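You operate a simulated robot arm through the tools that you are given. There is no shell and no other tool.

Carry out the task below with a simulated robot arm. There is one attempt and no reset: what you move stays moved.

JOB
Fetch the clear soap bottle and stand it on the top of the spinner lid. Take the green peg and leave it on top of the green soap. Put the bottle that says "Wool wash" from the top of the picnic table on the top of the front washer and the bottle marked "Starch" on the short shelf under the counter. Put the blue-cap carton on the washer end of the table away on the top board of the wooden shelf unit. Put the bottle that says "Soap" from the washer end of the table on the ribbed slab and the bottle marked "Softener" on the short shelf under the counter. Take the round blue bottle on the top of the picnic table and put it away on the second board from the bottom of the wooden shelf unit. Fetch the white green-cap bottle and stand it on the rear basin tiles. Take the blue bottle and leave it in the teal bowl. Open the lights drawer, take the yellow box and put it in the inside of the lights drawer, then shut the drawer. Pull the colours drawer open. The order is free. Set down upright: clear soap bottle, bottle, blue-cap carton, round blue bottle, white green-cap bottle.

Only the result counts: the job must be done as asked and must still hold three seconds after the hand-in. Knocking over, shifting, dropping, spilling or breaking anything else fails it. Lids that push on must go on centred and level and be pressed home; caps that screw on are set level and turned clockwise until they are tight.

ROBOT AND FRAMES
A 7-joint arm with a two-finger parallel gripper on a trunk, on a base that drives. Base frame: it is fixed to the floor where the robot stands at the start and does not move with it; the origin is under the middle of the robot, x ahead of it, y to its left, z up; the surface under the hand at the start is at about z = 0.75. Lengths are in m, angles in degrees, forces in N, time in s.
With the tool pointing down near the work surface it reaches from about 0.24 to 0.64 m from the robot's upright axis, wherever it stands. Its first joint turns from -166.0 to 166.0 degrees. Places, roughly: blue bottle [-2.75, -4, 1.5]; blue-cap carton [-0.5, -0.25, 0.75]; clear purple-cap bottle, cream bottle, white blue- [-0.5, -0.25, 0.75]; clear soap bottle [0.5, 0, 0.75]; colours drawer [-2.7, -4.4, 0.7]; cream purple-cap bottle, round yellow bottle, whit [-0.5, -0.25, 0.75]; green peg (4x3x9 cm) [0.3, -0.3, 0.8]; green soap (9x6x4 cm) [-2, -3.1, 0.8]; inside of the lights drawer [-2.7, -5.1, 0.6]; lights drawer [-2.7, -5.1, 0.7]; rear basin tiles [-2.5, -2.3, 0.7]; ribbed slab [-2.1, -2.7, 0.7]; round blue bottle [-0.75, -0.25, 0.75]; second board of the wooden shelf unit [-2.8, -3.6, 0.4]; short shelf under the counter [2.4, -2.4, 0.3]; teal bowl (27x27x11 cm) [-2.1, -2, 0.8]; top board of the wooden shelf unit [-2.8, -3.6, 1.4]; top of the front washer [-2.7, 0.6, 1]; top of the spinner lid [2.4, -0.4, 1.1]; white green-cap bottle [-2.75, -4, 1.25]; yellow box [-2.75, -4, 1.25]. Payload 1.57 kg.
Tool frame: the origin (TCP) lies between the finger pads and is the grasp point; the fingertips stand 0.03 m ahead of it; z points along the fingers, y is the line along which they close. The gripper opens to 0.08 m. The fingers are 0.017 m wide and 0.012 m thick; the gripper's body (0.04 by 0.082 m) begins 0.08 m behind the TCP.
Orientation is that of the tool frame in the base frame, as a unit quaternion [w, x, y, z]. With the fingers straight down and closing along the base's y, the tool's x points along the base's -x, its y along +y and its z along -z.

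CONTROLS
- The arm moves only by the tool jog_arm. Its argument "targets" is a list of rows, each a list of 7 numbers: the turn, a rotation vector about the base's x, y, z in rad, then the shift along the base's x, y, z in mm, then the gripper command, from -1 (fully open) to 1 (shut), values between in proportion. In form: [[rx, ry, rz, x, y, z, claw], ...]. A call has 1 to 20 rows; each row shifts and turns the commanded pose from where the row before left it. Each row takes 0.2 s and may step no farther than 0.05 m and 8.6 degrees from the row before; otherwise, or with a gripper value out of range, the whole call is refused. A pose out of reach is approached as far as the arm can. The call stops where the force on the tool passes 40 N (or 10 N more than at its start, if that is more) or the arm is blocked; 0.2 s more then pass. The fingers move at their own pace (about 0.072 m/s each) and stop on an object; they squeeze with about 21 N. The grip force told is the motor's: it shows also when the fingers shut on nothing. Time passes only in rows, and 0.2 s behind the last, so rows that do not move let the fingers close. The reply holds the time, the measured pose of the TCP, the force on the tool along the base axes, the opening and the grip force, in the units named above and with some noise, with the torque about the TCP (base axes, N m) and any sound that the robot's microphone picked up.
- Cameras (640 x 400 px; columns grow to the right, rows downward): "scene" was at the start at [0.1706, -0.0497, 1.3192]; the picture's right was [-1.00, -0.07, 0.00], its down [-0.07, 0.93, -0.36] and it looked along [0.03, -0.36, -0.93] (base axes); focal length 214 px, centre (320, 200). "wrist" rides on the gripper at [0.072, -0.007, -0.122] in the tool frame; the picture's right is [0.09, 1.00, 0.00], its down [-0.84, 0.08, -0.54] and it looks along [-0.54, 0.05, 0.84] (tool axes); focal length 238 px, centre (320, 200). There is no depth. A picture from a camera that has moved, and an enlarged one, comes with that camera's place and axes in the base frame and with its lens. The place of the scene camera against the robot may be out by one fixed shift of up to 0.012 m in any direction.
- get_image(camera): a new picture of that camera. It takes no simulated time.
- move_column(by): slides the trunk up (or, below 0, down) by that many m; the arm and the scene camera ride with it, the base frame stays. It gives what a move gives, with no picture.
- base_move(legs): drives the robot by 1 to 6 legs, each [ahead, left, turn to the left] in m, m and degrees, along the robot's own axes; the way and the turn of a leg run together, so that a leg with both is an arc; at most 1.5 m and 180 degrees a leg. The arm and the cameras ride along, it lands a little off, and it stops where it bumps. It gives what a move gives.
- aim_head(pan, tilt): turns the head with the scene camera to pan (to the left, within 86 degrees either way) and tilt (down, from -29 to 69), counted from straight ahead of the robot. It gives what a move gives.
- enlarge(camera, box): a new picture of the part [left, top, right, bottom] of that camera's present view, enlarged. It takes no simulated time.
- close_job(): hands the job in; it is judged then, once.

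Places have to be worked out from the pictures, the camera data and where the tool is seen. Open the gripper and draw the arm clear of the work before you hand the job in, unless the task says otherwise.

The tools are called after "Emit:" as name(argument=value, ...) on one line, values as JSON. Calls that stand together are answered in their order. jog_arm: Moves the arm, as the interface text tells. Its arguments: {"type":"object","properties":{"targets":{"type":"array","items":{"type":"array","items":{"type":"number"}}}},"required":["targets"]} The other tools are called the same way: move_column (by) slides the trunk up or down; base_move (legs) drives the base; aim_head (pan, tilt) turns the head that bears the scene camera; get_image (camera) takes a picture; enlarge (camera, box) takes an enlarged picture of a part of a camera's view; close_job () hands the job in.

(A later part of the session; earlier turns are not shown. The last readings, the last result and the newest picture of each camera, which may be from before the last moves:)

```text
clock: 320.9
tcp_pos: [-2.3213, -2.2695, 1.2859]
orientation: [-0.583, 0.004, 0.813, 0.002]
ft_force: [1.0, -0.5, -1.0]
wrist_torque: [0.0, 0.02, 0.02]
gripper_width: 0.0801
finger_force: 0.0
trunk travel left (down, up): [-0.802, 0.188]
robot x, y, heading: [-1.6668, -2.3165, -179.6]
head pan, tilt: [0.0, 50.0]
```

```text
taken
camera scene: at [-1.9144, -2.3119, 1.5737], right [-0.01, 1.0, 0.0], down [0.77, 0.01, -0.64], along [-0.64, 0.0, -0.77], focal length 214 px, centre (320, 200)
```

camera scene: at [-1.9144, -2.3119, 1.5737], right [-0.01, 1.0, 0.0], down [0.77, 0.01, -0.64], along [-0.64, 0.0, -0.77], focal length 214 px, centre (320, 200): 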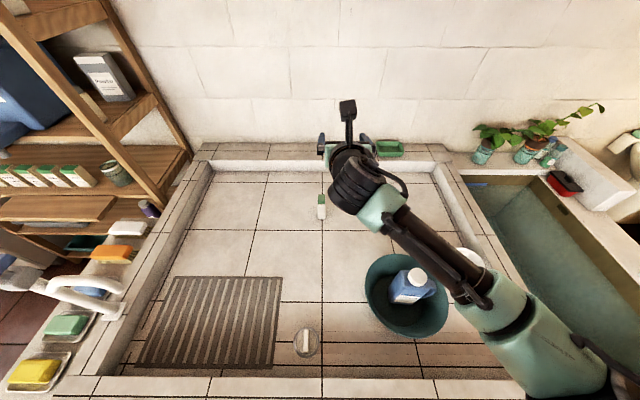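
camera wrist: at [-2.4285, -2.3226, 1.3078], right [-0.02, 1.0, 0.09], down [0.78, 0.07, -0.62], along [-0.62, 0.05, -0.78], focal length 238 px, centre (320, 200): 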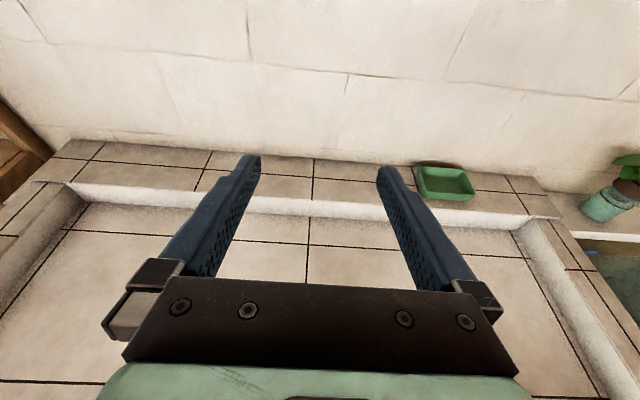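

The arm is back to its normal posture and the bottle is placed. Next is the yellow box. I retract the hand and drive back to the shelf by the clear lane to look closely at it.

Emit:
jog_arm(targets=[[0, 0, 0, 45, 0, 0, -1], [0, 0, 0, 45, -20, 0, -1], [0, 0, 0, 45, -20, 0, -1]])

Emit:
base_move(legs=[[-0.06, 0, 0], [0, 1.0, 0], [0.14, 0.35, 0]])

Emit:
aim_head(pan=15, tilt=30)

Emit:
get_image(camera="scene")

```text
clock: 321.6
tcp_pos: [-2.1886, -2.3137, 1.2907]
orientation: [-0.582, 0.002, 0.813, 0.001]
ft_force: [-0.6, 0.0, 0.5]
wrist_torque: [-0.01, 0.0, -0.01]
gripper_width: 0.08
finger_force: 0.0
trunk travel left (down, up): [-0.802, 0.188]
robot x, y, heading: [-1.6653, -2.3169, -179.9]
head pan, tilt: [0.0, 50.0]
```

```text
clock: 329.4
tcp_pos: [-2.2537, -3.6709, 1.2881]
orientation: [-0.582, -0.005, 0.813, -0.004]
ft_force: [-0.6, 0.0, 0.1]
wrist_torque: [0.01, 0.0, 0.03]
gripper_width: 0.0802
finger_force: 0.0
trunk travel left (down, up): [-0.802, 0.188]
robot x, y, heading: [-1.7297, -3.6667, -178.5]
head pan, tilt: [0.0, 50.0]
```

```text
clock: 330.2
tcp_pos: [-2.254, -3.6713, 1.2896]
orientation: [-0.582, -0.003, 0.813, -0.002]
ft_force: [0.3, 0.6, 0.6]
wrist_torque: [0.0, 0.02, -0.01]
gripper_width: 0.0799
finger_force: 0.1
trunk travel left (down, up): [-0.802, 0.188]
robot x, y, heading: [-1.7281, -3.6654, -178.3]
head pan, tilt: [15.0, 30.0]
```

```text
taken
camera scene: at [-1.9895, -3.6886, 1.603], right [-0.28, 0.96, 0.0], down [0.48, 0.14, -0.87], along [-0.83, -0.24, -0.5], focal length 214 px, centre (320, 200)
```

scene: 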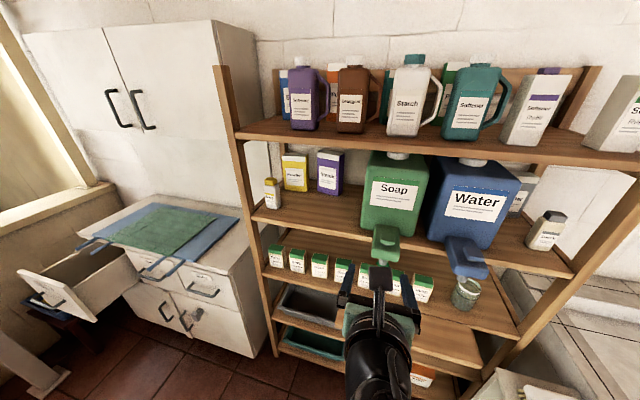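

Emit:
base_move(legs=[[0.1, 0.28, -1.5]])

Emit:
jog_arm(targets=[[0, 0, 0, -45, 0, 0, -1], [0, 0, 0, -45, 0, 0, -1], [0, 0, 0, -45, 0, 0, -1], [0, 0, 0, 0, 0, 0, -1]])

Emit:
get_image(camera="wrist")

Emit:
aim_head(pan=0, tilt=30)

Emit:
get_image(camera="scene")

```text
clock: 332.2
tcp_pos: [-2.3536, -3.926, 1.2895]
orientation: [-0.582, 0.011, 0.813, 0.007]
ft_force: [-0.3, 0.0, 0.2]
wrist_torque: [-0.03, -0.01, 0.01]
gripper_width: 0.0801
finger_force: 0.1
trunk travel left (down, up): [-0.802, 0.188]
robot x, y, heading: [-1.83, -3.9386, 179.0]
head pan, tilt: [15.0, 30.0]
```

```text
clock: 333.2
tcp_pos: [-2.4888, -3.9293, 1.2892]
orientation: [-0.583, 0.011, 0.812, 0.007]
ft_force: [-1.0, -0.4, 0.2]
wrist_torque: [0.0, -0.05, 0.03]
gripper_width: 0.0801
finger_force: 0.1
trunk travel left (down, up): [-0.802, 0.188]
robot x, y, heading: [-1.8272, -3.9406, 179.1]
head pan, tilt: [15.0, 30.0]
```

```text
taken
camera wrist: at [-2.3983, -3.9377, 1.3961], right [0.0, 1.0, 0.09], down [0.78, 0.06, -0.62], along [-0.62, 0.07, -0.78], focal length 238 px, centre (320, 200)
```

wrist: 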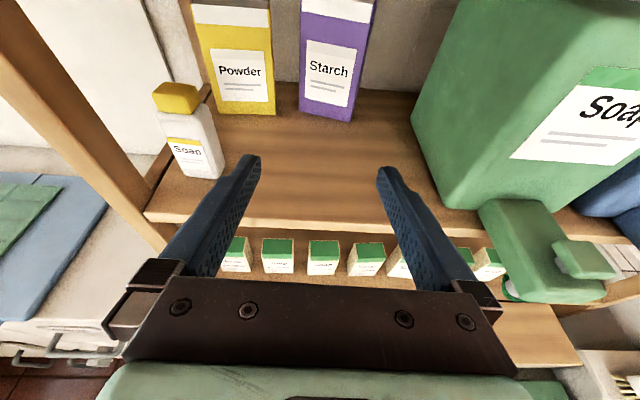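

```text
clock: 334.0
tcp_pos: [-2.489, -3.93, 1.2882]
orientation: [-0.582, 0.01, 0.813, 0.007]
ft_force: [-0.1, 0.8, 0.1]
wrist_torque: [0.0, -0.01, 0.03]
gripper_width: 0.08
finger_force: 0.1
trunk travel left (down, up): [-0.802, 0.188]
robot x, y, heading: [-1.8304, -3.9414, 179.5]
head pan, tilt: [0.0, 30.0]
```

```text
taken
camera scene: at [-2.0932, -3.9312, 1.603], right [0.01, 1.0, 0.0], down [0.5, -0.01, -0.87], along [-0.87, 0.01, -0.5], focal length 214 px, centre (320, 200)
```

scene: 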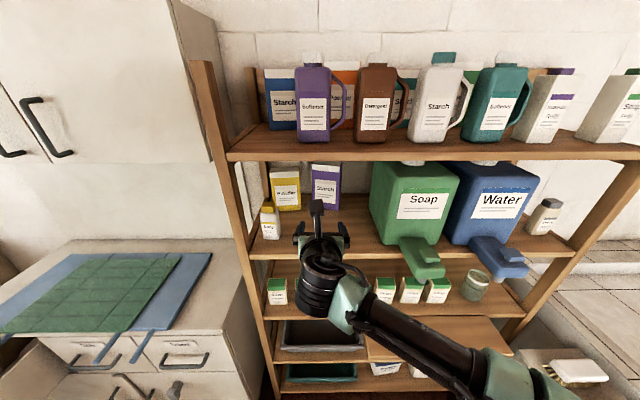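

The yellow box measures about 0.105 × 0.045 × 0.16 m, so only its depth can be gripped. It stands at the back beside the purple box. My plan is to push its left end back with closed fingers so that it turns, then grip its right end with the tool yawed. First I retract and drive closer.

Emit:
jog_arm(targets=[[0, 0, 0, 45, 0, 0, -1], [0, 0, 0, 45, 0, 0, -1], [0, 0, 0, 45, 0, 0, -1]])

Emit:
base_move(legs=[[0.26, 0, 0.5]])

Emit:
jog_arm(targets=[[0, 0, 0.14, 0, 0, 0, 1], [0, 0, 0.14, 0, 0, 0, 1], [0, 0, 0.14, 0, 0, 0, 1], [0, 0, 0.14, 0, 0, 0, 1], [0, 0, 0.14, 0, 0, 0, 1]])

Emit:
get_image(camera="wrist")

Emit:
get_image(camera="scene")

```text
clock: 334.8
tcp_pos: [-2.3519, -3.9278, 1.2879]
orientation: [-0.583, 0.011, 0.812, 0.008]
ft_force: [-0.2, 0.6, 0.6]
wrist_torque: [0.0, -0.01, 0.01]
gripper_width: 0.08
finger_force: 0.0
trunk travel left (down, up): [-0.802, 0.188]
robot x, y, heading: [-1.8295, -3.937, 179.4]
head pan, tilt: [0.0, 30.0]
```

```text
clock: 336.7
tcp_pos: [-2.6161, -3.9259, 1.287]
orientation: [-0.582, 0.009, 0.813, 0.006]
ft_force: [-0.2, 0.1, 0.8]
wrist_torque: [-0.01, 0.03, 0.0]
gripper_width: 0.0798
finger_force: 0.1
trunk travel left (down, up): [-0.802, 0.188]
robot x, y, heading: [-2.0923, -3.9394, 179.6]
head pan, tilt: [0.0, 30.0]
```

```text
clock: 337.9
tcp_pos: [-2.6153, -3.9258, 1.2873]
orientation: [-0.549, -0.27, 0.767, -0.194]
ft_force: [-0.3, 0.4, -0.4]
wrist_torque: [0.01, 0.0, 0.0]
gripper_width: 0.0001
finger_force: 20.8
trunk travel left (down, up): [-0.802, 0.188]
robot x, y, heading: [-2.0921, -3.9409, 179.7]
head pan, tilt: [0.0, 30.0]
```

```text
taken
camera wrist: at [-2.5415, -3.873, 1.3956], right [-0.65, 0.76, 0.09], down [0.56, 0.55, -0.62], along [-0.51, -0.35, -0.78], focal length 238 px, centre (320, 200)
```

wrist: 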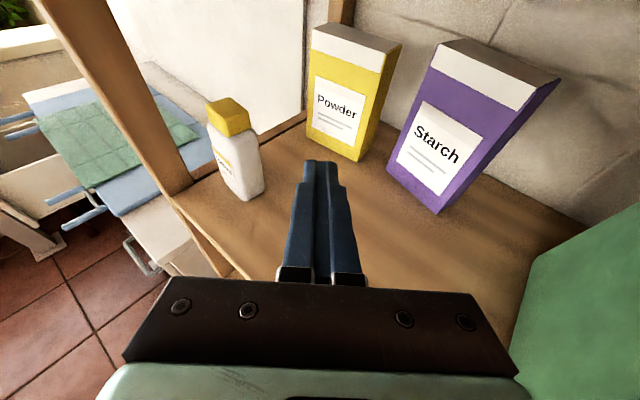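

```text
taken
camera scene: at [-2.3554, -3.9293, 1.603], right [0.01, 1.0, 0.0], down [0.5, 0.0, -0.87], along [-0.87, 0.01, -0.5], focal length 214 px, centre (320, 200)
```

scene: 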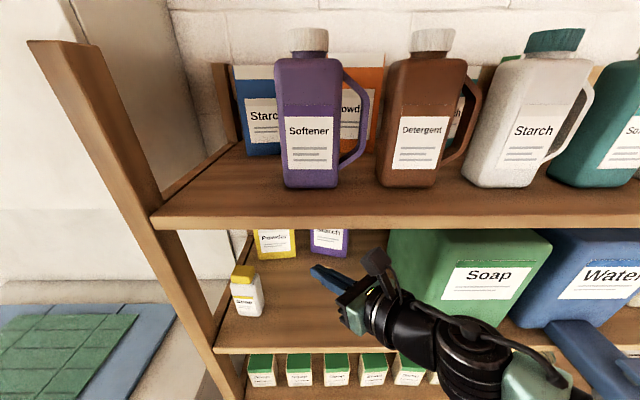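

Emit:
enlarge(camera="wrist", box=[280, 0, 480, 220])

```text
1.82 times, centred on (380, 110) of wrist
camera zoom: at [-2.5415, -3.873, 1.3956], right [-0.65, 0.76, 0.09], down [0.56, 0.55, -0.62], along [-0.51, -0.35, -0.78], focal length 433 px, centre (211, 364)
```

zoom: 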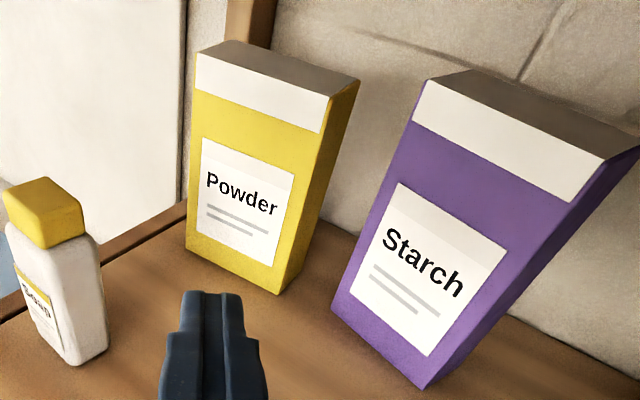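

Zoomed measurement: the box is 0.103 × 0.042 × 0.163 m, front edge from (-2.806, -4.102) to (-2.818, -4.000). I yaw the tool further and drive 40 mm closer. Then I bring the closed fingertips to just in front of the box's left end, low down and clear of the small bottle.

Emit:
base_move(legs=[[0.04, 0, 0]])

Emit:
jog_arm(targets=[[0, 0, 0.0875, 0, 0, 0, 1], [0, 0, 0.0875, 0, 0, 0, 1], [0, 0, 0, -20, -20, -35, 1], [0, 0, 0, -20, -25, -35, 1], [0, 0, 0, -20, -30, -30, 1]])

Emit:
get_image(camera="wrist")

```text
clock: 338.9
tcp_pos: [-2.6481, -3.9259, 1.2851]
orientation: [-0.547, -0.278, 0.766, -0.192]
ft_force: [-0.4, 0.9, 0.0]
wrist_torque: [-0.03, 0.01, 0.0]
gripper_width: 0.0001
finger_force: 20.7
trunk travel left (down, up): [-0.802, 0.188]
robot x, y, heading: [-2.1277, -3.939, 179.4]
head pan, tilt: [0.0, 30.0]
stopped in leg 1: the force on the tool passed its limit at 90 N (the readings are from after the stop); the commanded pose is now the measured one
```

```text
clock: 339.4
tcp_pos: [-2.638, -3.9354, 1.2844]
orientation: [-0.531, -0.349, 0.735, -0.236]
ft_force: [20.1, -8.1, -3.4]
wrist_torque: [0.87, 2.76, -1.89]
gripper_width: 0.0002
finger_force: 20.9
trunk travel left (down, up): [-0.802, 0.188]
robot x, y, heading: [-2.1269, -3.9377, 179.5]
head pan, tilt: [0.0, 30.0]
stopped in row 2: the force on the tool passed its limit at 46 N (the readings are from after the stop); the commanded pose is now the measured one
```

```text
taken
camera wrist: at [-2.5738, -3.8708, 1.3923], right [-0.78, 0.62, 0.11], down [0.44, 0.66, -0.61], along [-0.45, -0.43, -0.78], focal length 238 px, centre (320, 200)
```

wrist: 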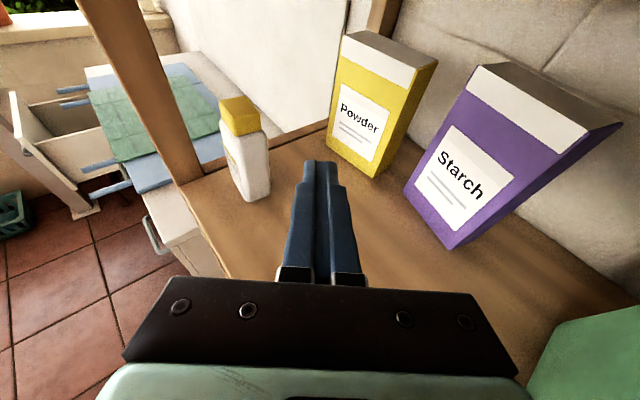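

The wrist camera housing bumped the top board's edge. I back off and lower at once, then check the top board.

Emit:
jog_arm(targets=[[0, 0, 0, 25, 10, -5, 1], [0, 0, 0, 20, 0, -20, 1], [0, 0, 0, 0, 0, -35, 1], [0, 0, 0, 0, 0, -35, 1]])

Emit:
get_image(camera="scene")

Emit:
get_image(camera="wrist")

```text
clock: 340.4
tcp_pos: [-2.5963, -3.9191, 1.1883]
orientation: [-0.531, -0.342, 0.739, -0.234]
ft_force: [-0.7, 0.4, 0.1]
wrist_torque: [-0.01, -0.02, 0.02]
gripper_width: 0.0001
finger_force: 21.0
trunk travel left (down, up): [-0.802, 0.188]
robot x, y, heading: [-2.1259, -3.936, 179.7]
head pan, tilt: [0.0, 30.0]
```

```text
taken
camera scene: at [-2.3902, -3.9294, 1.6032], right [0.01, 1.0, 0.0], down [0.5, 0.0, -0.87], along [-0.87, 0.01, -0.5], focal length 214 px, centre (320, 200)
```

scene: 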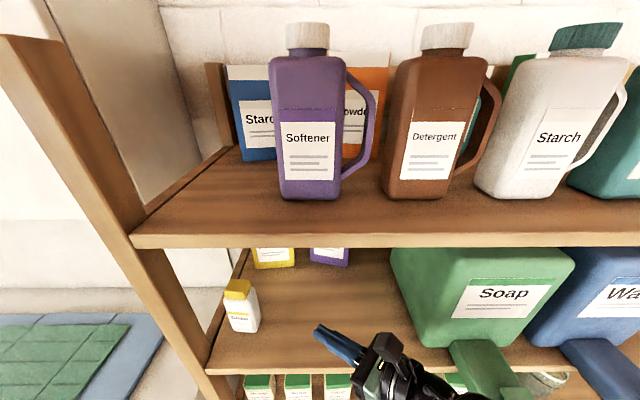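

```text
taken
camera wrist: at [-2.5317, -3.8553, 1.2964], right [-0.77, 0.63, 0.1], down [0.45, 0.65, -0.61], along [-0.45, -0.42, -0.78], focal length 238 px, centre (320, 200)
```

wrist: 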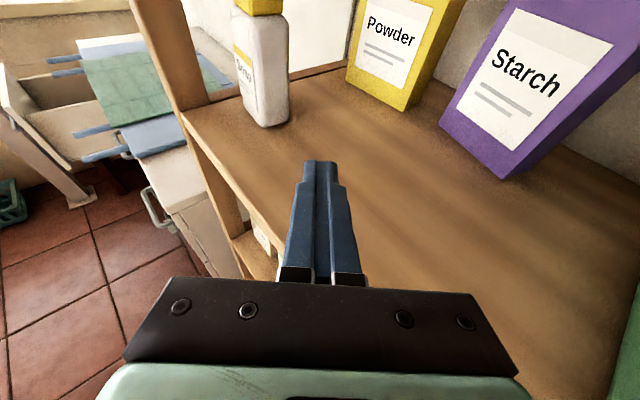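

Everything on the top board still stands. Now I bring the closed fingertips along the tool direction to the box's left end.

Emit:
jog_arm(targets=[[0, 0, 0, -34, -29, 0, 1], [0, 0, 0, -34, -29, -2, 1], [0, 0, 0, -34, -29, -2, 1], [0, 0, 0, -34, -29, -2, 1], [0, 0, 0, -28, -25, 0, 1], [0, 0, 0, 0, 0, 0, 1]])

Emit:
get_image(camera="wrist")

```text
clock: 341.8
tcp_pos: [-2.7629, -4.0655, 1.1811]
orientation: [-0.531, -0.342, 0.739, -0.234]
ft_force: [0.3, -0.2, 0.6]
wrist_torque: [-0.02, 0.01, 0.0]
gripper_width: 0.0001
finger_force: 21.0
trunk travel left (down, up): [-0.802, 0.188]
robot x, y, heading: [-2.126, -3.9361, 179.3]
head pan, tilt: [0.0, 30.0]
```

```text
taken
camera wrist: at [-2.698, -4.0003, 1.289], right [-0.77, 0.63, 0.1], down [0.45, 0.65, -0.61], along [-0.45, -0.42, -0.78], focal length 238 px, centre (320, 200)
```

wrist: 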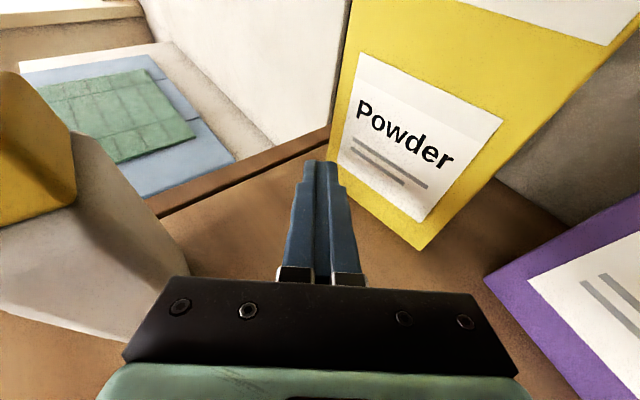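

Emit:
jog_arm(targets=[[0, 0, 0, 0, 12, 0, 1], [0, 0, 0, -12, 0, 0, 1], [0, 0, 0, -12, 0, 0, 1], [0, 0, 0, -12, 0, 0, 1], [0, 0, 0, -12, 0, 0, 1], [0, 0, 0, 0, 0, 0, 1]])

Emit:
get_image(camera="wrist")

```text
clock: 343.2
tcp_pos: [-2.8122, -4.0518, 1.1833]
orientation: [-0.53, -0.343, 0.739, -0.234]
ft_force: [0.7, -1.2, -1.2]
wrist_torque: [0.0, -0.04, 0.0]
gripper_width: 0.0
finger_force: 21.3
trunk travel left (down, up): [-0.802, 0.188]
robot x, y, heading: [-2.1242, -3.9348, 179.6]
head pan, tilt: [0.0, 30.0]
```

```text
taken
camera wrist: at [-2.7464, -3.9877, 1.291], right [-0.77, 0.63, 0.1], down [0.45, 0.65, -0.61], along [-0.45, -0.42, -0.78], focal length 238 px, centre (320, 200)
```

wrist: 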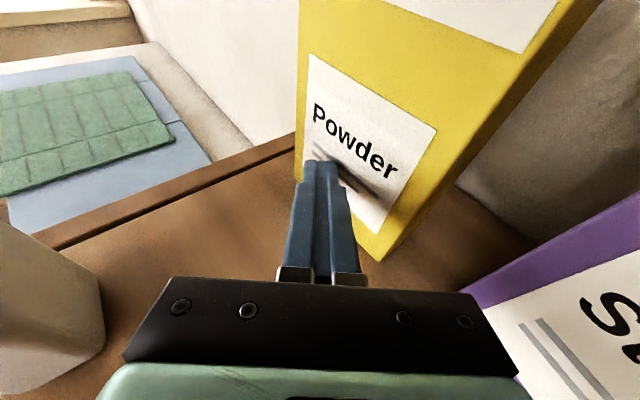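

The box slid rather than turned. I back off and shift to the extreme left end for a second push.

Emit:
jog_arm(targets=[[0, 0, 0, 15, 0, 0, 1], [0, 0, 0, 8, -20, 0, 1], [0, 0, 0, 0, 0, 0, 1]])

Emit:
get_image(camera="wrist")

```text
clock: 344.0
tcp_pos: [-2.7875, -4.0736, 1.1826]
orientation: [-0.531, -0.342, 0.739, -0.234]
ft_force: [-1.2, -0.5, -0.7]
wrist_torque: [0.01, -0.04, 0.04]
gripper_width: 0.0001
finger_force: 20.5
trunk travel left (down, up): [-0.802, 0.188]
robot x, y, heading: [-2.1253, -3.9359, 179.5]
head pan, tilt: [0.0, 30.0]
```

```text
taken
camera wrist: at [-2.7231, -4.0097, 1.2912], right [-0.77, 0.63, 0.1], down [0.45, 0.65, -0.61], along [-0.45, -0.42, -0.78], focal length 238 px, centre (320, 200)
```

wrist: 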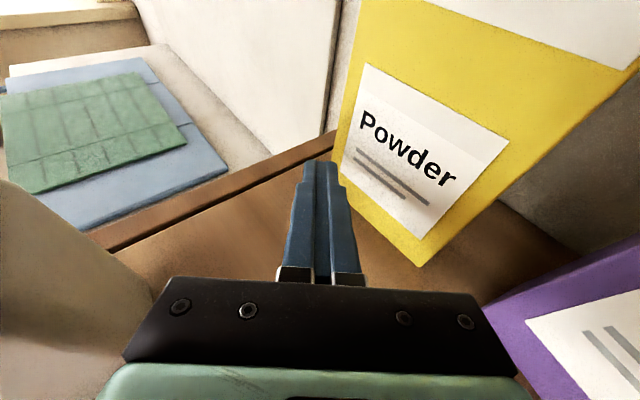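

Emit:
jog_arm(targets=[[0, 0, 0, -12, 0, 0, 1], [0, 0, 0, -12, 0, 0, 1], [0, 0, 0, -12, 0, 0, 1], [0, 0, 0, -10, 0, 0, 1], [0, 0, 0, 0, 0, 0, 1]])

Emit:
get_image(camera="wrist")

```text
clock: 345.2
tcp_pos: [-2.8346, -4.0719, 1.1822]
orientation: [-0.53, -0.343, 0.739, -0.234]
ft_force: [0.7, -1.4, 1.0]
wrist_torque: [-0.05, -0.01, 0.05]
gripper_width: 0.0
finger_force: 20.8
trunk travel left (down, up): [-0.802, 0.188]
robot x, y, heading: [-2.1259, -3.9417, 179.5]
head pan, tilt: [0.0, 30.0]
```

```text
taken
camera wrist: at [-2.7688, -4.0069, 1.2902], right [-0.77, 0.63, 0.1], down [0.45, 0.65, -0.61], along [-0.45, -0.42, -0.78], focal length 238 px, centre (320, 200)
```

wrist: 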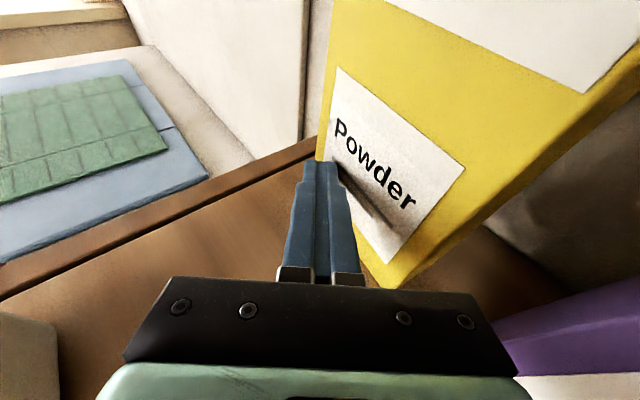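

The box has turned about 15° but is now close to the wall. I retreat, square the tool up and look at the gap on the box's right side, to push its front-right corner leftward and turn it further.

Emit:
jog_arm(targets=[[0, 0, 0, 35, 10, 0, 1], [0, 0, 0, 35, 25, 0, 1], [0, 0, -0.14, 15, 25, 0, 1], [0, 0, -0.14, 0, 25, 0, 1], [0, 0, -0.14, 0, 10, 0, 1], [0, 0, -0.14, 0, 0, 0, 1], [0, 0, -0.14, 0, 0, 0, 1], [0, 0, 0, 0, 0, 0, 1]])

Emit:
get_image(camera="wrist")

```text
clock: 347.0
tcp_pos: [-2.7474, -3.9771, 1.1825]
orientation: [-0.578, -0.069, 0.812, -0.038]
ft_force: [0.1, 0.0, 0.3]
wrist_torque: [-0.04, 0.04, 0.01]
gripper_width: 0.0
finger_force: 20.9
trunk travel left (down, up): [-0.802, 0.188]
robot x, y, heading: [-2.1262, -3.9391, 179.6]
head pan, tilt: [0.0, 30.0]
```

```text
taken
camera wrist: at [-2.6578, -3.9707, 1.29], right [-0.18, 0.98, 0.1], down [0.76, 0.21, -0.61], along [-0.62, -0.03, -0.78], focal length 238 px, centre (320, 200)
```

wrist: 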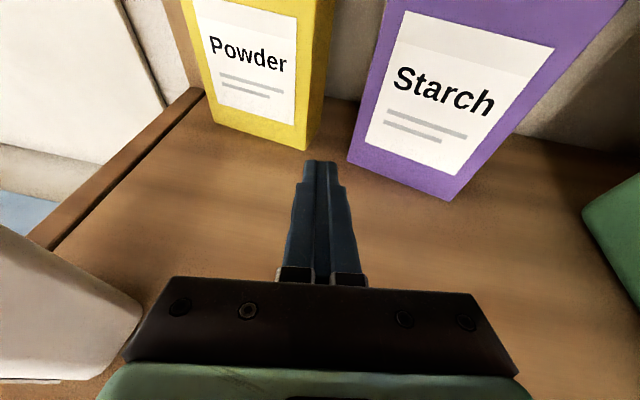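

Yellow's front edge now runs (-2.856, -4.106) to (-2.840, -4.005). I slip the closed fingertips into the gap at its right-front corner and push left, which should turn it and open room from the purple box.

Emit:
jog_arm(targets=[[0, 0, 0, -30, -4, 0, 1], [0, 0, 0, -30, -2, 0, 1], [0, 0, 0, -17, 0, 0, 1], [0, 0, 0, 0, 0, 0, 1]])

Emit:
get_image(camera="wrist")

```text
clock: 348.0
tcp_pos: [-2.8228, -3.982, 1.1828]
orientation: [-0.579, -0.068, 0.811, -0.037]
ft_force: [-0.3, -0.2, 1.0]
wrist_torque: [0.02, -0.02, 0.02]
gripper_width: 0.0
finger_force: 21.0
trunk travel left (down, up): [-0.802, 0.188]
robot x, y, heading: [-2.1284, -3.9378, 179.5]
head pan, tilt: [0.0, 30.0]
```

```text
taken
camera wrist: at [-2.7327, -3.9763, 1.2906], right [-0.18, 0.98, 0.1], down [0.76, 0.21, -0.61], along [-0.62, -0.03, -0.78], focal length 238 px, centre (320, 200)
```

wrist: 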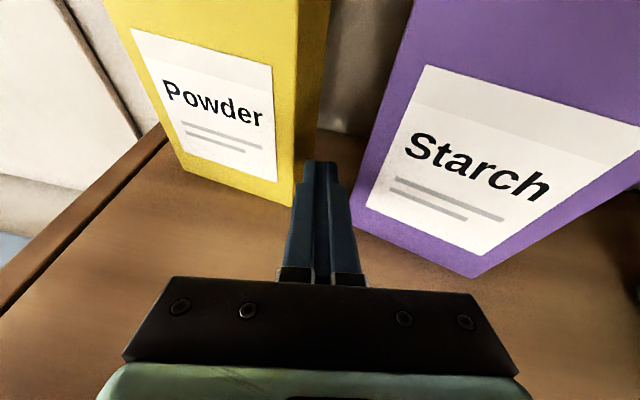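

The fingertips are in the gap. Now I push left in small steps.

Emit:
jog_arm(targets=[[0, 0, 0, 0, -12, 0, 1], [0, 0, 0, 0, -12, 0, 1], [0, 0, 0, 0, -12, 0, 1], [0, 0, 0, 0, -12, 0, 1], [0, 0, 0, 0, 0, 0, 1]])

Emit:
get_image(camera="wrist")

```text
clock: 349.2
tcp_pos: [-2.825, -4.0319, 1.1837]
orientation: [-0.579, -0.067, 0.811, -0.038]
ft_force: [0.6, 0.7, -0.4]
wrist_torque: [0.01, 0.02, -0.01]
gripper_width: 0.0
finger_force: 20.7
trunk travel left (down, up): [-0.802, 0.188]
robot x, y, heading: [-2.1265, -3.9331, 179.6]
head pan, tilt: [0.0, 30.0]
```

```text
taken
camera wrist: at [-2.7342, -4.0246, 1.2918], right [-0.18, 0.98, 0.1], down [0.76, 0.21, -0.61], along [-0.62, -0.03, -0.78], focal length 238 px, centre (320, 200)
```

wrist: 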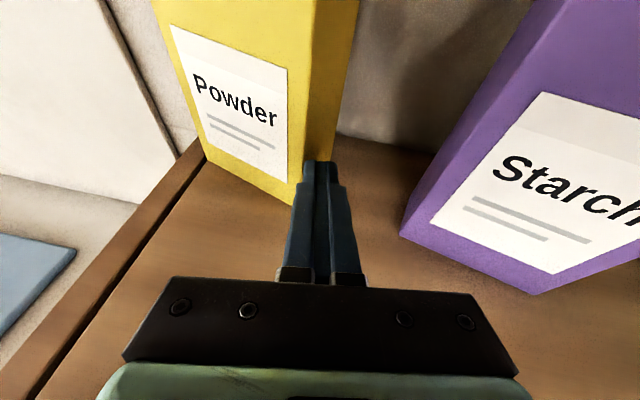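

Emit:
jog_arm(targets=[[0, 0, 0, 0, -8, 0, 1], [0, 0, 0, 0, -8, 0, 1], [0, 0, 0, 0, -6, 0, 1], [0, 0, 0, 0, 0, 0, 1]])

Emit:
get_image(camera="wrist")

```text
clock: 350.2
tcp_pos: [-2.8232, -4.0522, 1.1831]
orientation: [-0.579, -0.068, 0.812, -0.038]
ft_force: [1.5, 1.7, 2.4]
wrist_torque: [-0.03, 0.06, -0.04]
gripper_width: 0.0001
finger_force: 21.3
trunk travel left (down, up): [-0.802, 0.188]
robot x, y, heading: [-2.1281, -3.9377, 179.4]
head pan, tilt: [0.0, 30.0]
```

```text
taken
camera wrist: at [-2.7338, -4.0462, 1.2914], right [-0.18, 0.98, 0.1], down [0.76, 0.21, -0.61], along [-0.62, -0.03, -0.78], focal length 238 px, centre (320, 200)
```

wrist: 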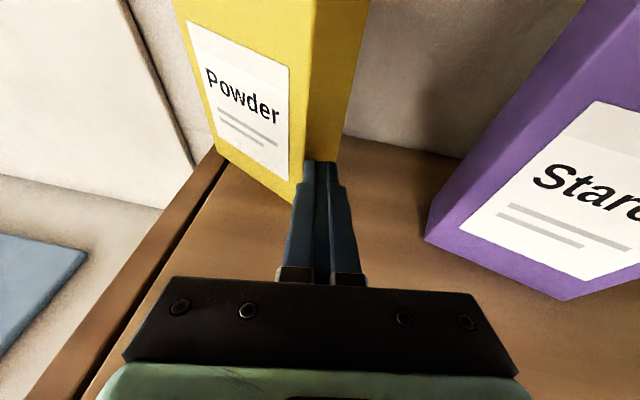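

The box is now turned about 28°, with its right end forward and clear of the purple box. I back out, yaw the tool to match, open, and approach to straddle its right end.

Emit:
jog_arm(targets=[[0, 0, 0, 10, 15, 0, 1], [0, 0, 0, 35, 10, 5, 1], [0, 0, 0.115, 35, 0, 10, -1], [0, 0, 0.115, 0, 0, 7, -1], [0, 0, 0.115, 0, 0, 0, -1], [0, 0, 0.115, 0, 0, 0, -1], [0, 0, 0, 0, 0, 0, -1]])

Emit:
get_image(camera="wrist")

```text
clock: 351.8
tcp_pos: [-2.7446, -4.027, 1.2051]
orientation: [-0.554, -0.252, 0.775, -0.168]
ft_force: [0.2, -0.6, 0.1]
wrist_torque: [-0.02, 0.02, 0.01]
gripper_width: 0.0799
finger_force: 0.0
trunk travel left (down, up): [-0.802, 0.188]
robot x, y, heading: [-2.1224, -3.9374, 179.4]
head pan, tilt: [0.0, 30.0]
```

```text
taken
camera wrist: at [-2.6674, -3.9806, 1.3133], right [-0.6, 0.79, 0.1], down [0.59, 0.53, -0.61], along [-0.54, -0.3, -0.78], focal length 238 px, centre (320, 200)
```

wrist: 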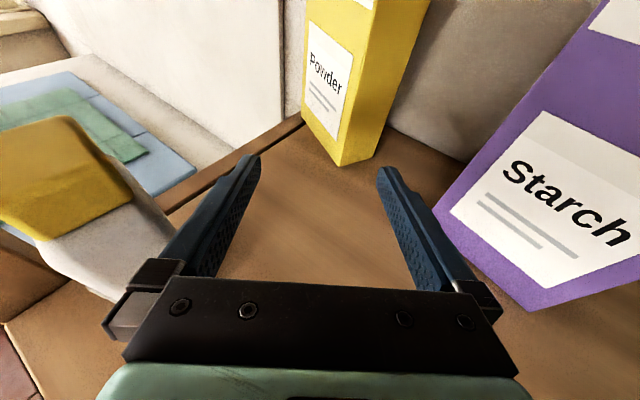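

Emit:
jog_arm(targets=[[0, 0, 0, -21, 30, 0, -1], [0, 0, 0, -33, -23, 0, -1], [0, 0, 0, -33, -23, 0, -1], [0, 0, 0, 0, 0, 0, -1]])

Emit:
get_image(camera="wrist")

```text
clock: 352.8
tcp_pos: [-2.8309, -4.0461, 1.2032]
orientation: [-0.555, -0.253, 0.774, -0.17]
ft_force: [0.2, 0.2, 0.0]
wrist_torque: [0.07, -0.01, -0.02]
gripper_width: 0.0801
finger_force: 0.1
trunk travel left (down, up): [-0.802, 0.188]
robot x, y, heading: [-2.1277, -3.9338, 179.4]
head pan, tilt: [0.0, 30.0]
```

```text
taken
camera wrist: at [-2.7525, -3.999, 1.3118], right [-0.6, 0.79, 0.1], down [0.59, 0.53, -0.61], along [-0.54, -0.3, -0.78], focal length 238 px, centre (320, 200)
```

wrist: 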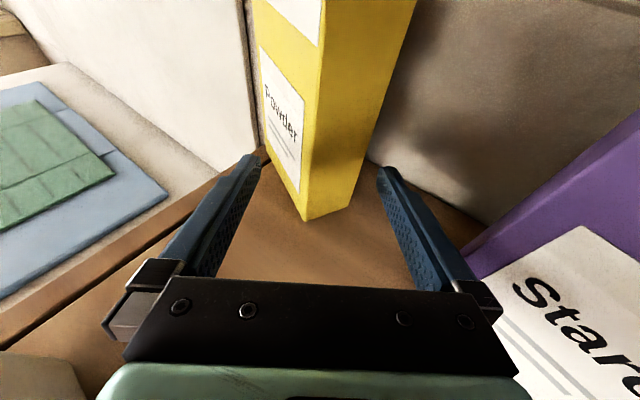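

Emit:
jog_arm(targets=[[0, 0, 0, -13, -9, 0, -1], [0, 0, 0, -13, -9, 0, -1], [0, 0, 0, 0, 0, 0, 0], [0, 0, 0, 0, 0, 0, 1], [0, 0, 0, 0, 0, 0, 1], [0, 0, 0, 0, 0, 0, 1], [0, 0, 0, 0, 0, 0, 1]])

Emit:
get_image(camera="wrist")

```text
clock: 354.4
tcp_pos: [-2.8572, -4.0614, 1.2048]
orientation: [-0.555, -0.251, 0.775, -0.169]
ft_force: [4.7, 2.9, -0.1]
wrist_torque: [-0.15, -0.05, 0.28]
gripper_width: 0.0597
finger_force: 21.3
trunk travel left (down, up): [-0.802, 0.188]
robot x, y, heading: [-2.1268, -3.9369, 179.4]
head pan, tilt: [0.0, 30.0]
```

```text
taken
camera wrist: at [-2.7792, -4.0156, 1.3125], right [-0.6, 0.79, 0.1], down [0.59, 0.53, -0.61], along [-0.54, -0.3, -0.78], focal length 238 px, centre (320, 200)
```

wrist: 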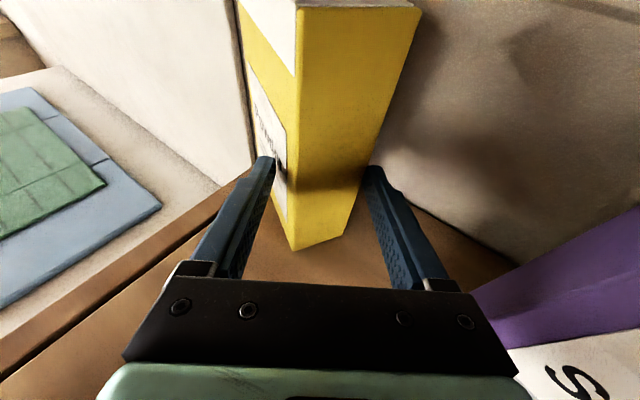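

The box is pinched but can't turn because it is against the wall. I pull it gently forward so the grip can align it.

Emit:
jog_arm(targets=[[0, 0, 0, 8, 5.6, 0, 1], [0, 0, 0, 8, 5.6, 0, 1], [0, 0, 0, 8, 5.6, 0, 1], [0, 0, 0, 8, 5.6, 0, 1], [0, 0, 0, 0, 0, 0, 1]])

Emit:
get_image(camera="wrist")

```text
clock: 355.6
tcp_pos: [-2.8257, -4.0383, 1.2045]
orientation: [-0.555, -0.252, 0.775, -0.169]
ft_force: [-0.1, 0.3, 0.6]
wrist_torque: [-0.15, -0.01, 0.07]
gripper_width: 0.0511
finger_force: 20.8
trunk travel left (down, up): [-0.802, 0.188]
robot x, y, heading: [-2.1267, -3.937, 179.3]
head pan, tilt: [0.0, 30.0]
```

```text
taken
camera wrist: at [-2.7477, -3.9923, 1.3127], right [-0.6, 0.79, 0.1], down [0.59, 0.53, -0.61], along [-0.54, -0.3, -0.78], focal length 238 px, centre (320, 200)
```

wrist: 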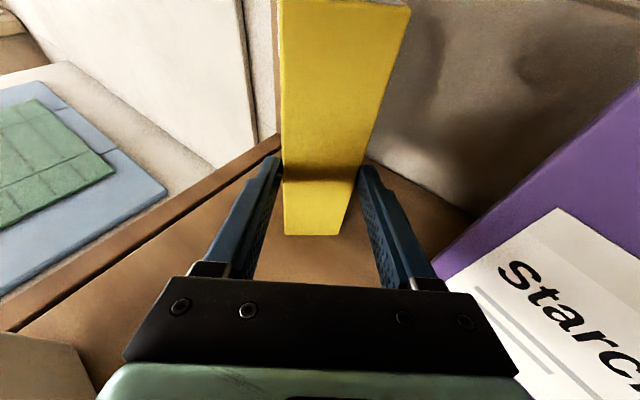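

The box has aligned with the fingers (51 mm). I regrip 18 mm deeper for a safer hold.

Emit:
jog_arm(targets=[[0, 0, 0, 0, 0, 0, -0.6], [0, 0, 0, 0, 0, 0, -0.6], [0, 0, 0, -8, -5.6, 0, -0.6], [0, 0, 0, -8, -5.6, 0, -0.6], [0, 0, 0, 0, 0, 0, 1], [0, 0, 0, 0, 0, 0, 1], [0, 0, 0, 0, 0, 0, 1]])

Emit:
get_image(camera="wrist")

```text
clock: 357.2
tcp_pos: [-2.8404, -4.051, 1.2045]
orientation: [-0.554, -0.253, 0.775, -0.17]
ft_force: [3.2, -1.0, 0.2]
wrist_torque: [-0.35, 0.01, 0.25]
gripper_width: 0.0506
finger_force: 21.1
trunk travel left (down, up): [-0.802, 0.188]
robot x, y, heading: [-2.13, -3.9396, 179.3]
head pan, tilt: [0.0, 30.0]
```

```text
taken
camera wrist: at [-2.7624, -4.0043, 1.3127], right [-0.6, 0.79, 0.1], down [0.59, 0.53, -0.61], along [-0.54, -0.31, -0.78], focal length 238 px, centre (320, 200)
```

wrist: 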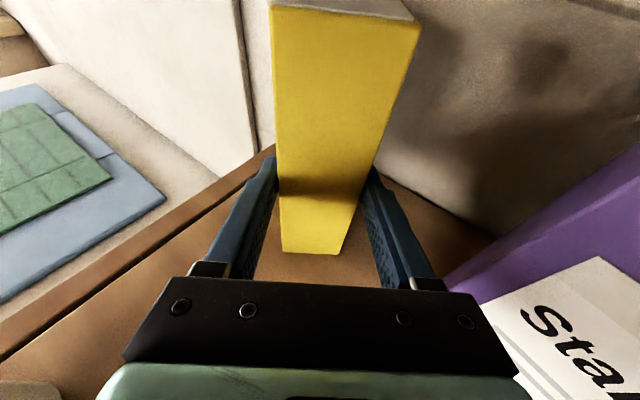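

Firm grip. I lift 12 mm and draw the box out along its own line between the purple box and the small bottle, straightening the yaw as it clears.

Emit:
jog_arm(targets=[[0, 0, 0, 0, 0, 6, 1], [0, 0, 0, 0, 0, 8, 1], [0, 0, 0, 0, 0, 0, 1]])

Emit:
jog_arm(targets=[[0, 0, 0, 32, 22.5, 0, 1], [0, 0, 0, 32, 22.5, 0, 1], [0, 0, -0.12, 32, 22.5, 0, 1], [0, 0, -0.12, 32, 22.5, 0, 1], [0, 0, -0.12, 0, 0, 0, 1], [0, 0, -0.12, 0, 0, 0, 1], [0, 0, -0.12, 0, 0, 0, 1], [0, 0, 0, 0, 0, 0, 1]])

Emit:
get_image(camera="wrist")

Emit:
get_image(camera="scene")

```text
clock: 358.0
tcp_pos: [-2.8424, -4.0505, 1.2175]
orientation: [-0.554, -0.251, 0.776, -0.168]
ft_force: [0.3, 0.4, -5.0]
wrist_torque: [0.14, -0.22, -0.01]
gripper_width: 0.05
finger_force: 20.9
trunk travel left (down, up): [-0.802, 0.188]
robot x, y, heading: [-2.1275, -3.9372, 179.6]
head pan, tilt: [0.0, 30.0]
```

```text
clock: 359.8
tcp_pos: [-2.7151, -3.9615, 1.2171]
orientation: [-0.58, -0.01, 0.815, 0.004]
ft_force: [0.1, 0.1, -4.9]
wrist_torque: [0.0, -0.3, 0.0]
gripper_width: 0.0496
finger_force: 20.6
trunk travel left (down, up): [-0.802, 0.188]
robot x, y, heading: [-2.1243, -3.9367, 179.3]
head pan, tilt: [0.0, 30.0]
```

```text
taken
camera wrist: at [-2.6252, -3.9682, 1.3251], right [-0.04, 0.99, 0.1], down [0.79, 0.1, -0.61], along [-0.62, 0.05, -0.79], focal length 238 px, centre (320, 200)
```

wrist: 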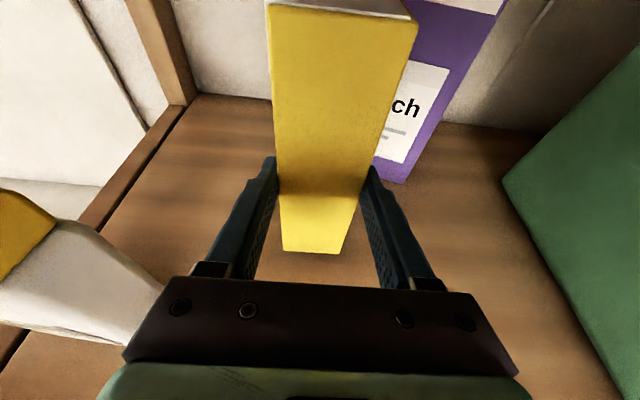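

```text
taken
camera scene: at [-2.3915, -3.9294, 1.6029], right [0.01, 1.0, 0.0], down [0.5, 0.0, -0.87], along [-0.87, 0.01, -0.5], focal length 214 px, centre (320, 200)
```

scene: 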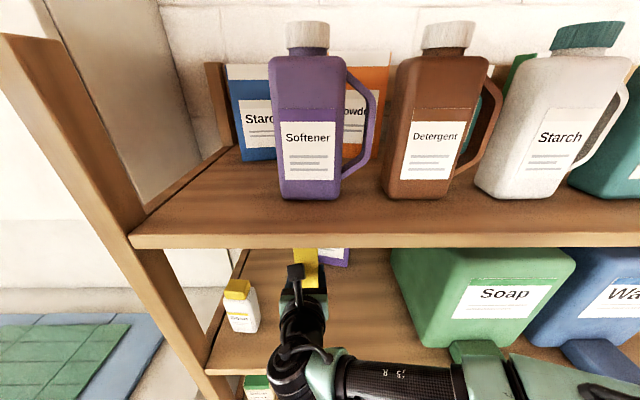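

The box is held (about 5 N). I back the base straight out.

Emit:
base_move(legs=[[-0.3, 0, 0]])

Emit:
get_image(camera="scene")

```text
clock: 361.8
tcp_pos: [-2.4237, -3.9637, 1.2173]
orientation: [-0.579, -0.011, 0.815, 0.002]
ft_force: [0.3, 0.2, -5.6]
wrist_torque: [-0.02, -0.31, -0.03]
gripper_width: 0.0497
finger_force: 21.3
trunk travel left (down, up): [-0.802, 0.188]
robot x, y, heading: [-1.8349, -3.9407, 179.7]
head pan, tilt: [0.0, 30.0]
```

```text
taken
camera scene: at [-2.0998, -3.9318, 1.6029], right [0.01, 1.0, 0.0], down [0.5, 0.0, -0.87], along [-0.87, 0.01, -0.5], focal length 214 px, centre (320, 200)
```

scene: 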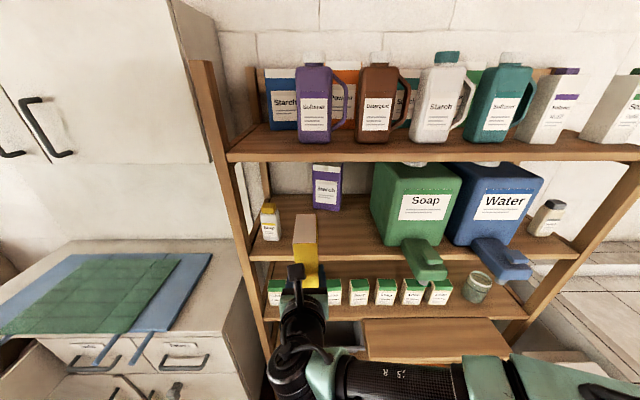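

The shelf is as before. I carry the box over to the Lights drawer.

Emit:
base_move(legs=[[-0.1, 0, 0], [0, 1.0, 0]])

Emit:
aim_head(pan=10, tilt=50)

Emit:
get_image(camera="scene")

```text
clock: 367.8
tcp_pos: [-2.3334, -4.9707, 1.2167]
orientation: [-0.58, -0.007, 0.815, 0.006]
ft_force: [-0.2, -0.1, -5.6]
wrist_torque: [-0.01, -0.31, 0.0]
gripper_width: 0.0497
finger_force: 21.2
trunk travel left (down, up): [-0.802, 0.188]
robot x, y, heading: [-1.7486, -4.9537, 178.7]
head pan, tilt: [0.0, 30.0]
```

```text
clock: 368.7
tcp_pos: [-2.3347, -4.9706, 1.2169]
orientation: [-0.579, -0.007, 0.815, 0.006]
ft_force: [-0.1, -0.2, -5.4]
wrist_torque: [0.03, -0.33, 0.0]
gripper_width: 0.0498
finger_force: 21.2
trunk travel left (down, up): [-0.802, 0.188]
robot x, y, heading: [-1.7464, -4.9527, 178.8]
head pan, tilt: [10.0, 50.0]
```

```text
taken
camera scene: at [-1.9959, -4.9558, 1.5734], right [-0.15, 0.99, 0.0], down [0.76, 0.12, -0.64], along [-0.64, -0.1, -0.77], focal length 214 px, centre (320, 200)
```

scene: 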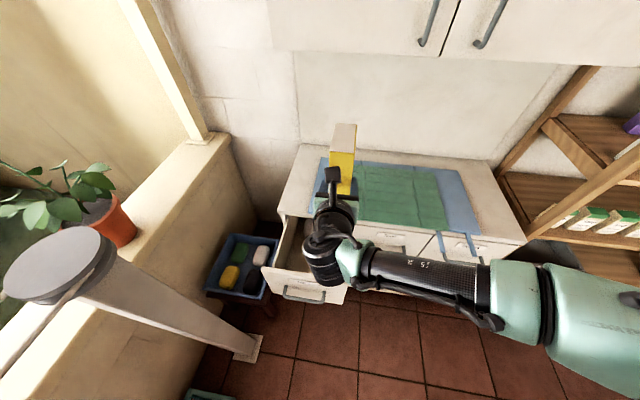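

I pitch the tool over so the box's long axis goes horizontal, ready to be lowered into the drawer.

Emit:
jog_arm(targets=[[0, -0.1428, 0, 0, 0, 0, 1], [0, -0.1428, 0, 0, 0, 0, 1], [0, -0.1428, 0, 0, 0, 0, 1], [0, -0.1428, 0, 0, 0, 0, 1], [0, -0.1428, 0, 0, 0, 0, 1], [0, -0.1428, 0, 0, 0, 0, 1], [0, -0.1428, 0, 0, 0, 0, 1], [0, -0.1428, 0, 0, 0, 0, 1], [0, -0.1428, 0, 0, 0, 0, 1], [0, -0.1428, 0, 0, 0, 0, 1], [0, -0.1428, 0, 0, 0, 0, 1], [0, 0, 0, 0, 0, 0, 1]])

Emit:
get_image(camera="wrist")

Emit:
get_image(camera="scene")

```text
clock: 371.3
tcp_pos: [-2.3331, -4.9697, 1.2151]
orientation: [0.167, -0.01, 0.986, -0.002]
ft_force: [-0.2, 0.2, -6.3]
wrist_torque: [-0.01, 0.02, -0.04]
gripper_width: 0.0498
finger_force: 20.8
trunk travel left (down, up): [-0.802, 0.188]
robot x, y, heading: [-1.7474, -4.954, 179.3]
head pan, tilt: [10.0, 50.0]
```

```text
taken
camera wrist: at [-2.4429, -4.9772, 1.3088], right [-0.11, 0.99, -0.04], down [0.61, 0.09, 0.79], along [0.79, 0.06, -0.62], focal length 238 px, centre (320, 200)
```

wrist: 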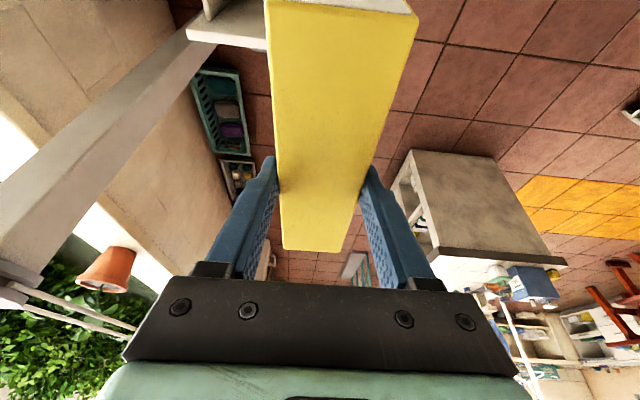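

```text
taken
camera scene: at [-1.9955, -4.9542, 1.5734], right [-0.15, 0.99, 0.0], down [0.76, 0.12, -0.64], along [-0.63, -0.1, -0.77], focal length 214 px, centre (320, 200)
```

scene: 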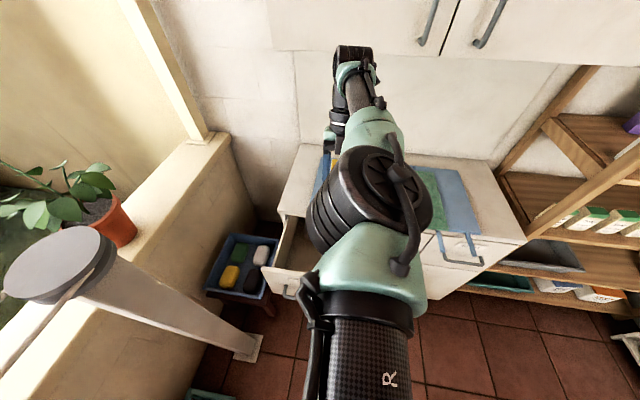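

The pitch worked. From my earlier picture the drawer front runs z 0.57–0.83 with interior y -5.15…-4.92, and the poles end near x = -2.415. I'll set the box lengthwise along y near the drawer front, so I yaw the tool -90° and move aside to get a clear look at the drawer.

Emit:
jog_arm(targets=[[0, 0, -0.1428, 0, 25, 0, 1], [0, 0, -0.1428, 0, 25, 0, 1], [0, 0, -0.1428, 0, 25, 0, 1], [0, 0, -0.1428, 0, 25, 0, 1], [0, 0, -0.1428, 0, 25, 0, 1], [0, 0, -0.1428, 0, 25, 0, 1], [0, 0, -0.1428, 0, 25, 0, 1], [0, 0, -0.1428, 0, 25, 0, 1], [0, 0, -0.1428, 0, 25, 0, 1], [0, 0, -0.1428, 0, 25, 0, 1], [0, 0, -0.1428, 0, 25, 0, 1], [0, 0, 0, 0, 0, 0, 1]])

Emit:
aim_head(pan=15, tilt=55)

Emit:
get_image(camera="scene")

```text
clock: 373.9
tcp_pos: [-2.3126, -4.6998, 1.2169]
orientation: [0.118, 0.691, 0.703, -0.118]
ft_force: [0.1, 0.0, -5.3]
wrist_torque: [-0.02, 0.01, 0.0]
gripper_width: 0.0498
finger_force: 21.2
out of reach, approached as far as the arm can: row 6, 9, 10, 11
trunk travel left (down, up): [-0.802, 0.188]
robot x, y, heading: [-1.7435, -4.9535, 178.6]
head pan, tilt: [10.0, 50.0]
```

```text
clock: 374.5
tcp_pos: [-2.3118, -4.6998, 1.217]
orientation: [0.118, 0.691, 0.703, -0.119]
ft_force: [-0.1, -0.5, -5.6]
wrist_torque: [-0.01, 0.03, 0.01]
gripper_width: 0.0496
finger_force: 21.0
trunk travel left (down, up): [-0.802, 0.188]
robot x, y, heading: [-1.7439, -4.9534, 178.7]
head pan, tilt: [15.0, 55.0]
```

```text
taken
camera scene: at [-1.9897, -4.961, 1.5669], right [-0.24, 0.97, 0.0], down [0.8, 0.2, -0.57], along [-0.56, -0.14, -0.82], focal length 214 px, centre (320, 200)
```

scene: 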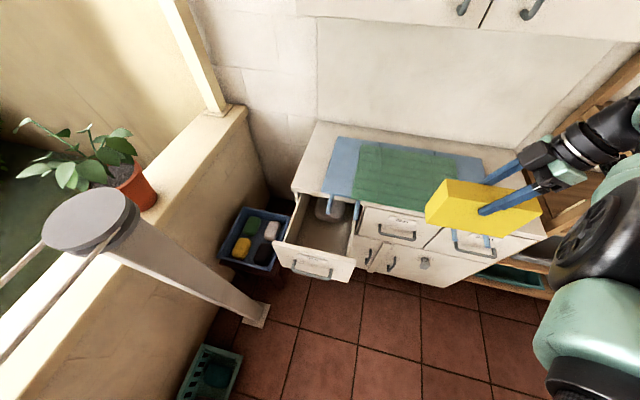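

Emit:
enlarge(camera="scene", box=[260, 170, 400, 300])

Emit:
enlarge(camera="scene", box=[400, 100, 600, 250])

```text
3.08 times, centred on (330, 235) of scene
camera zoom: at [-1.9897, -4.961, 1.5669], right [-0.24, 0.97, 0.0], down [0.8, 0.2, -0.57], along [-0.56, -0.14, -0.82], focal length 660 px, centre (289, 92)
```

zoom: 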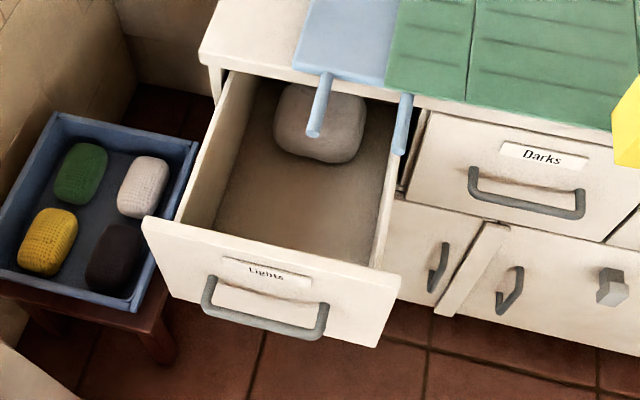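

```text
2.67 times, centred on (500, 175) of scene
camera zoom: at [-1.9897, -4.961, 1.5669], right [-0.24, 0.97, 0.0], down [0.8, 0.2, -0.57], along [-0.56, -0.14, -0.82], focal length 572 px, centre (-160, 267)
```

zoom: 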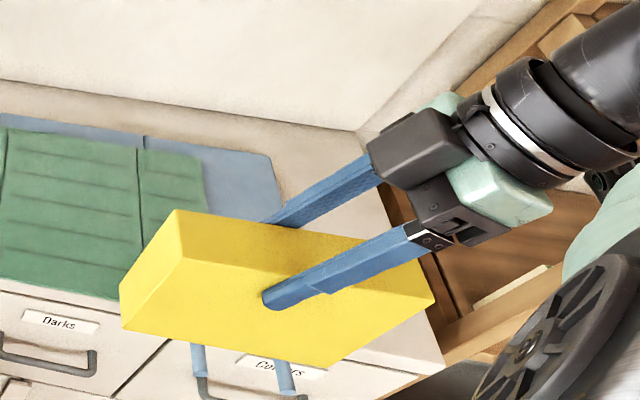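

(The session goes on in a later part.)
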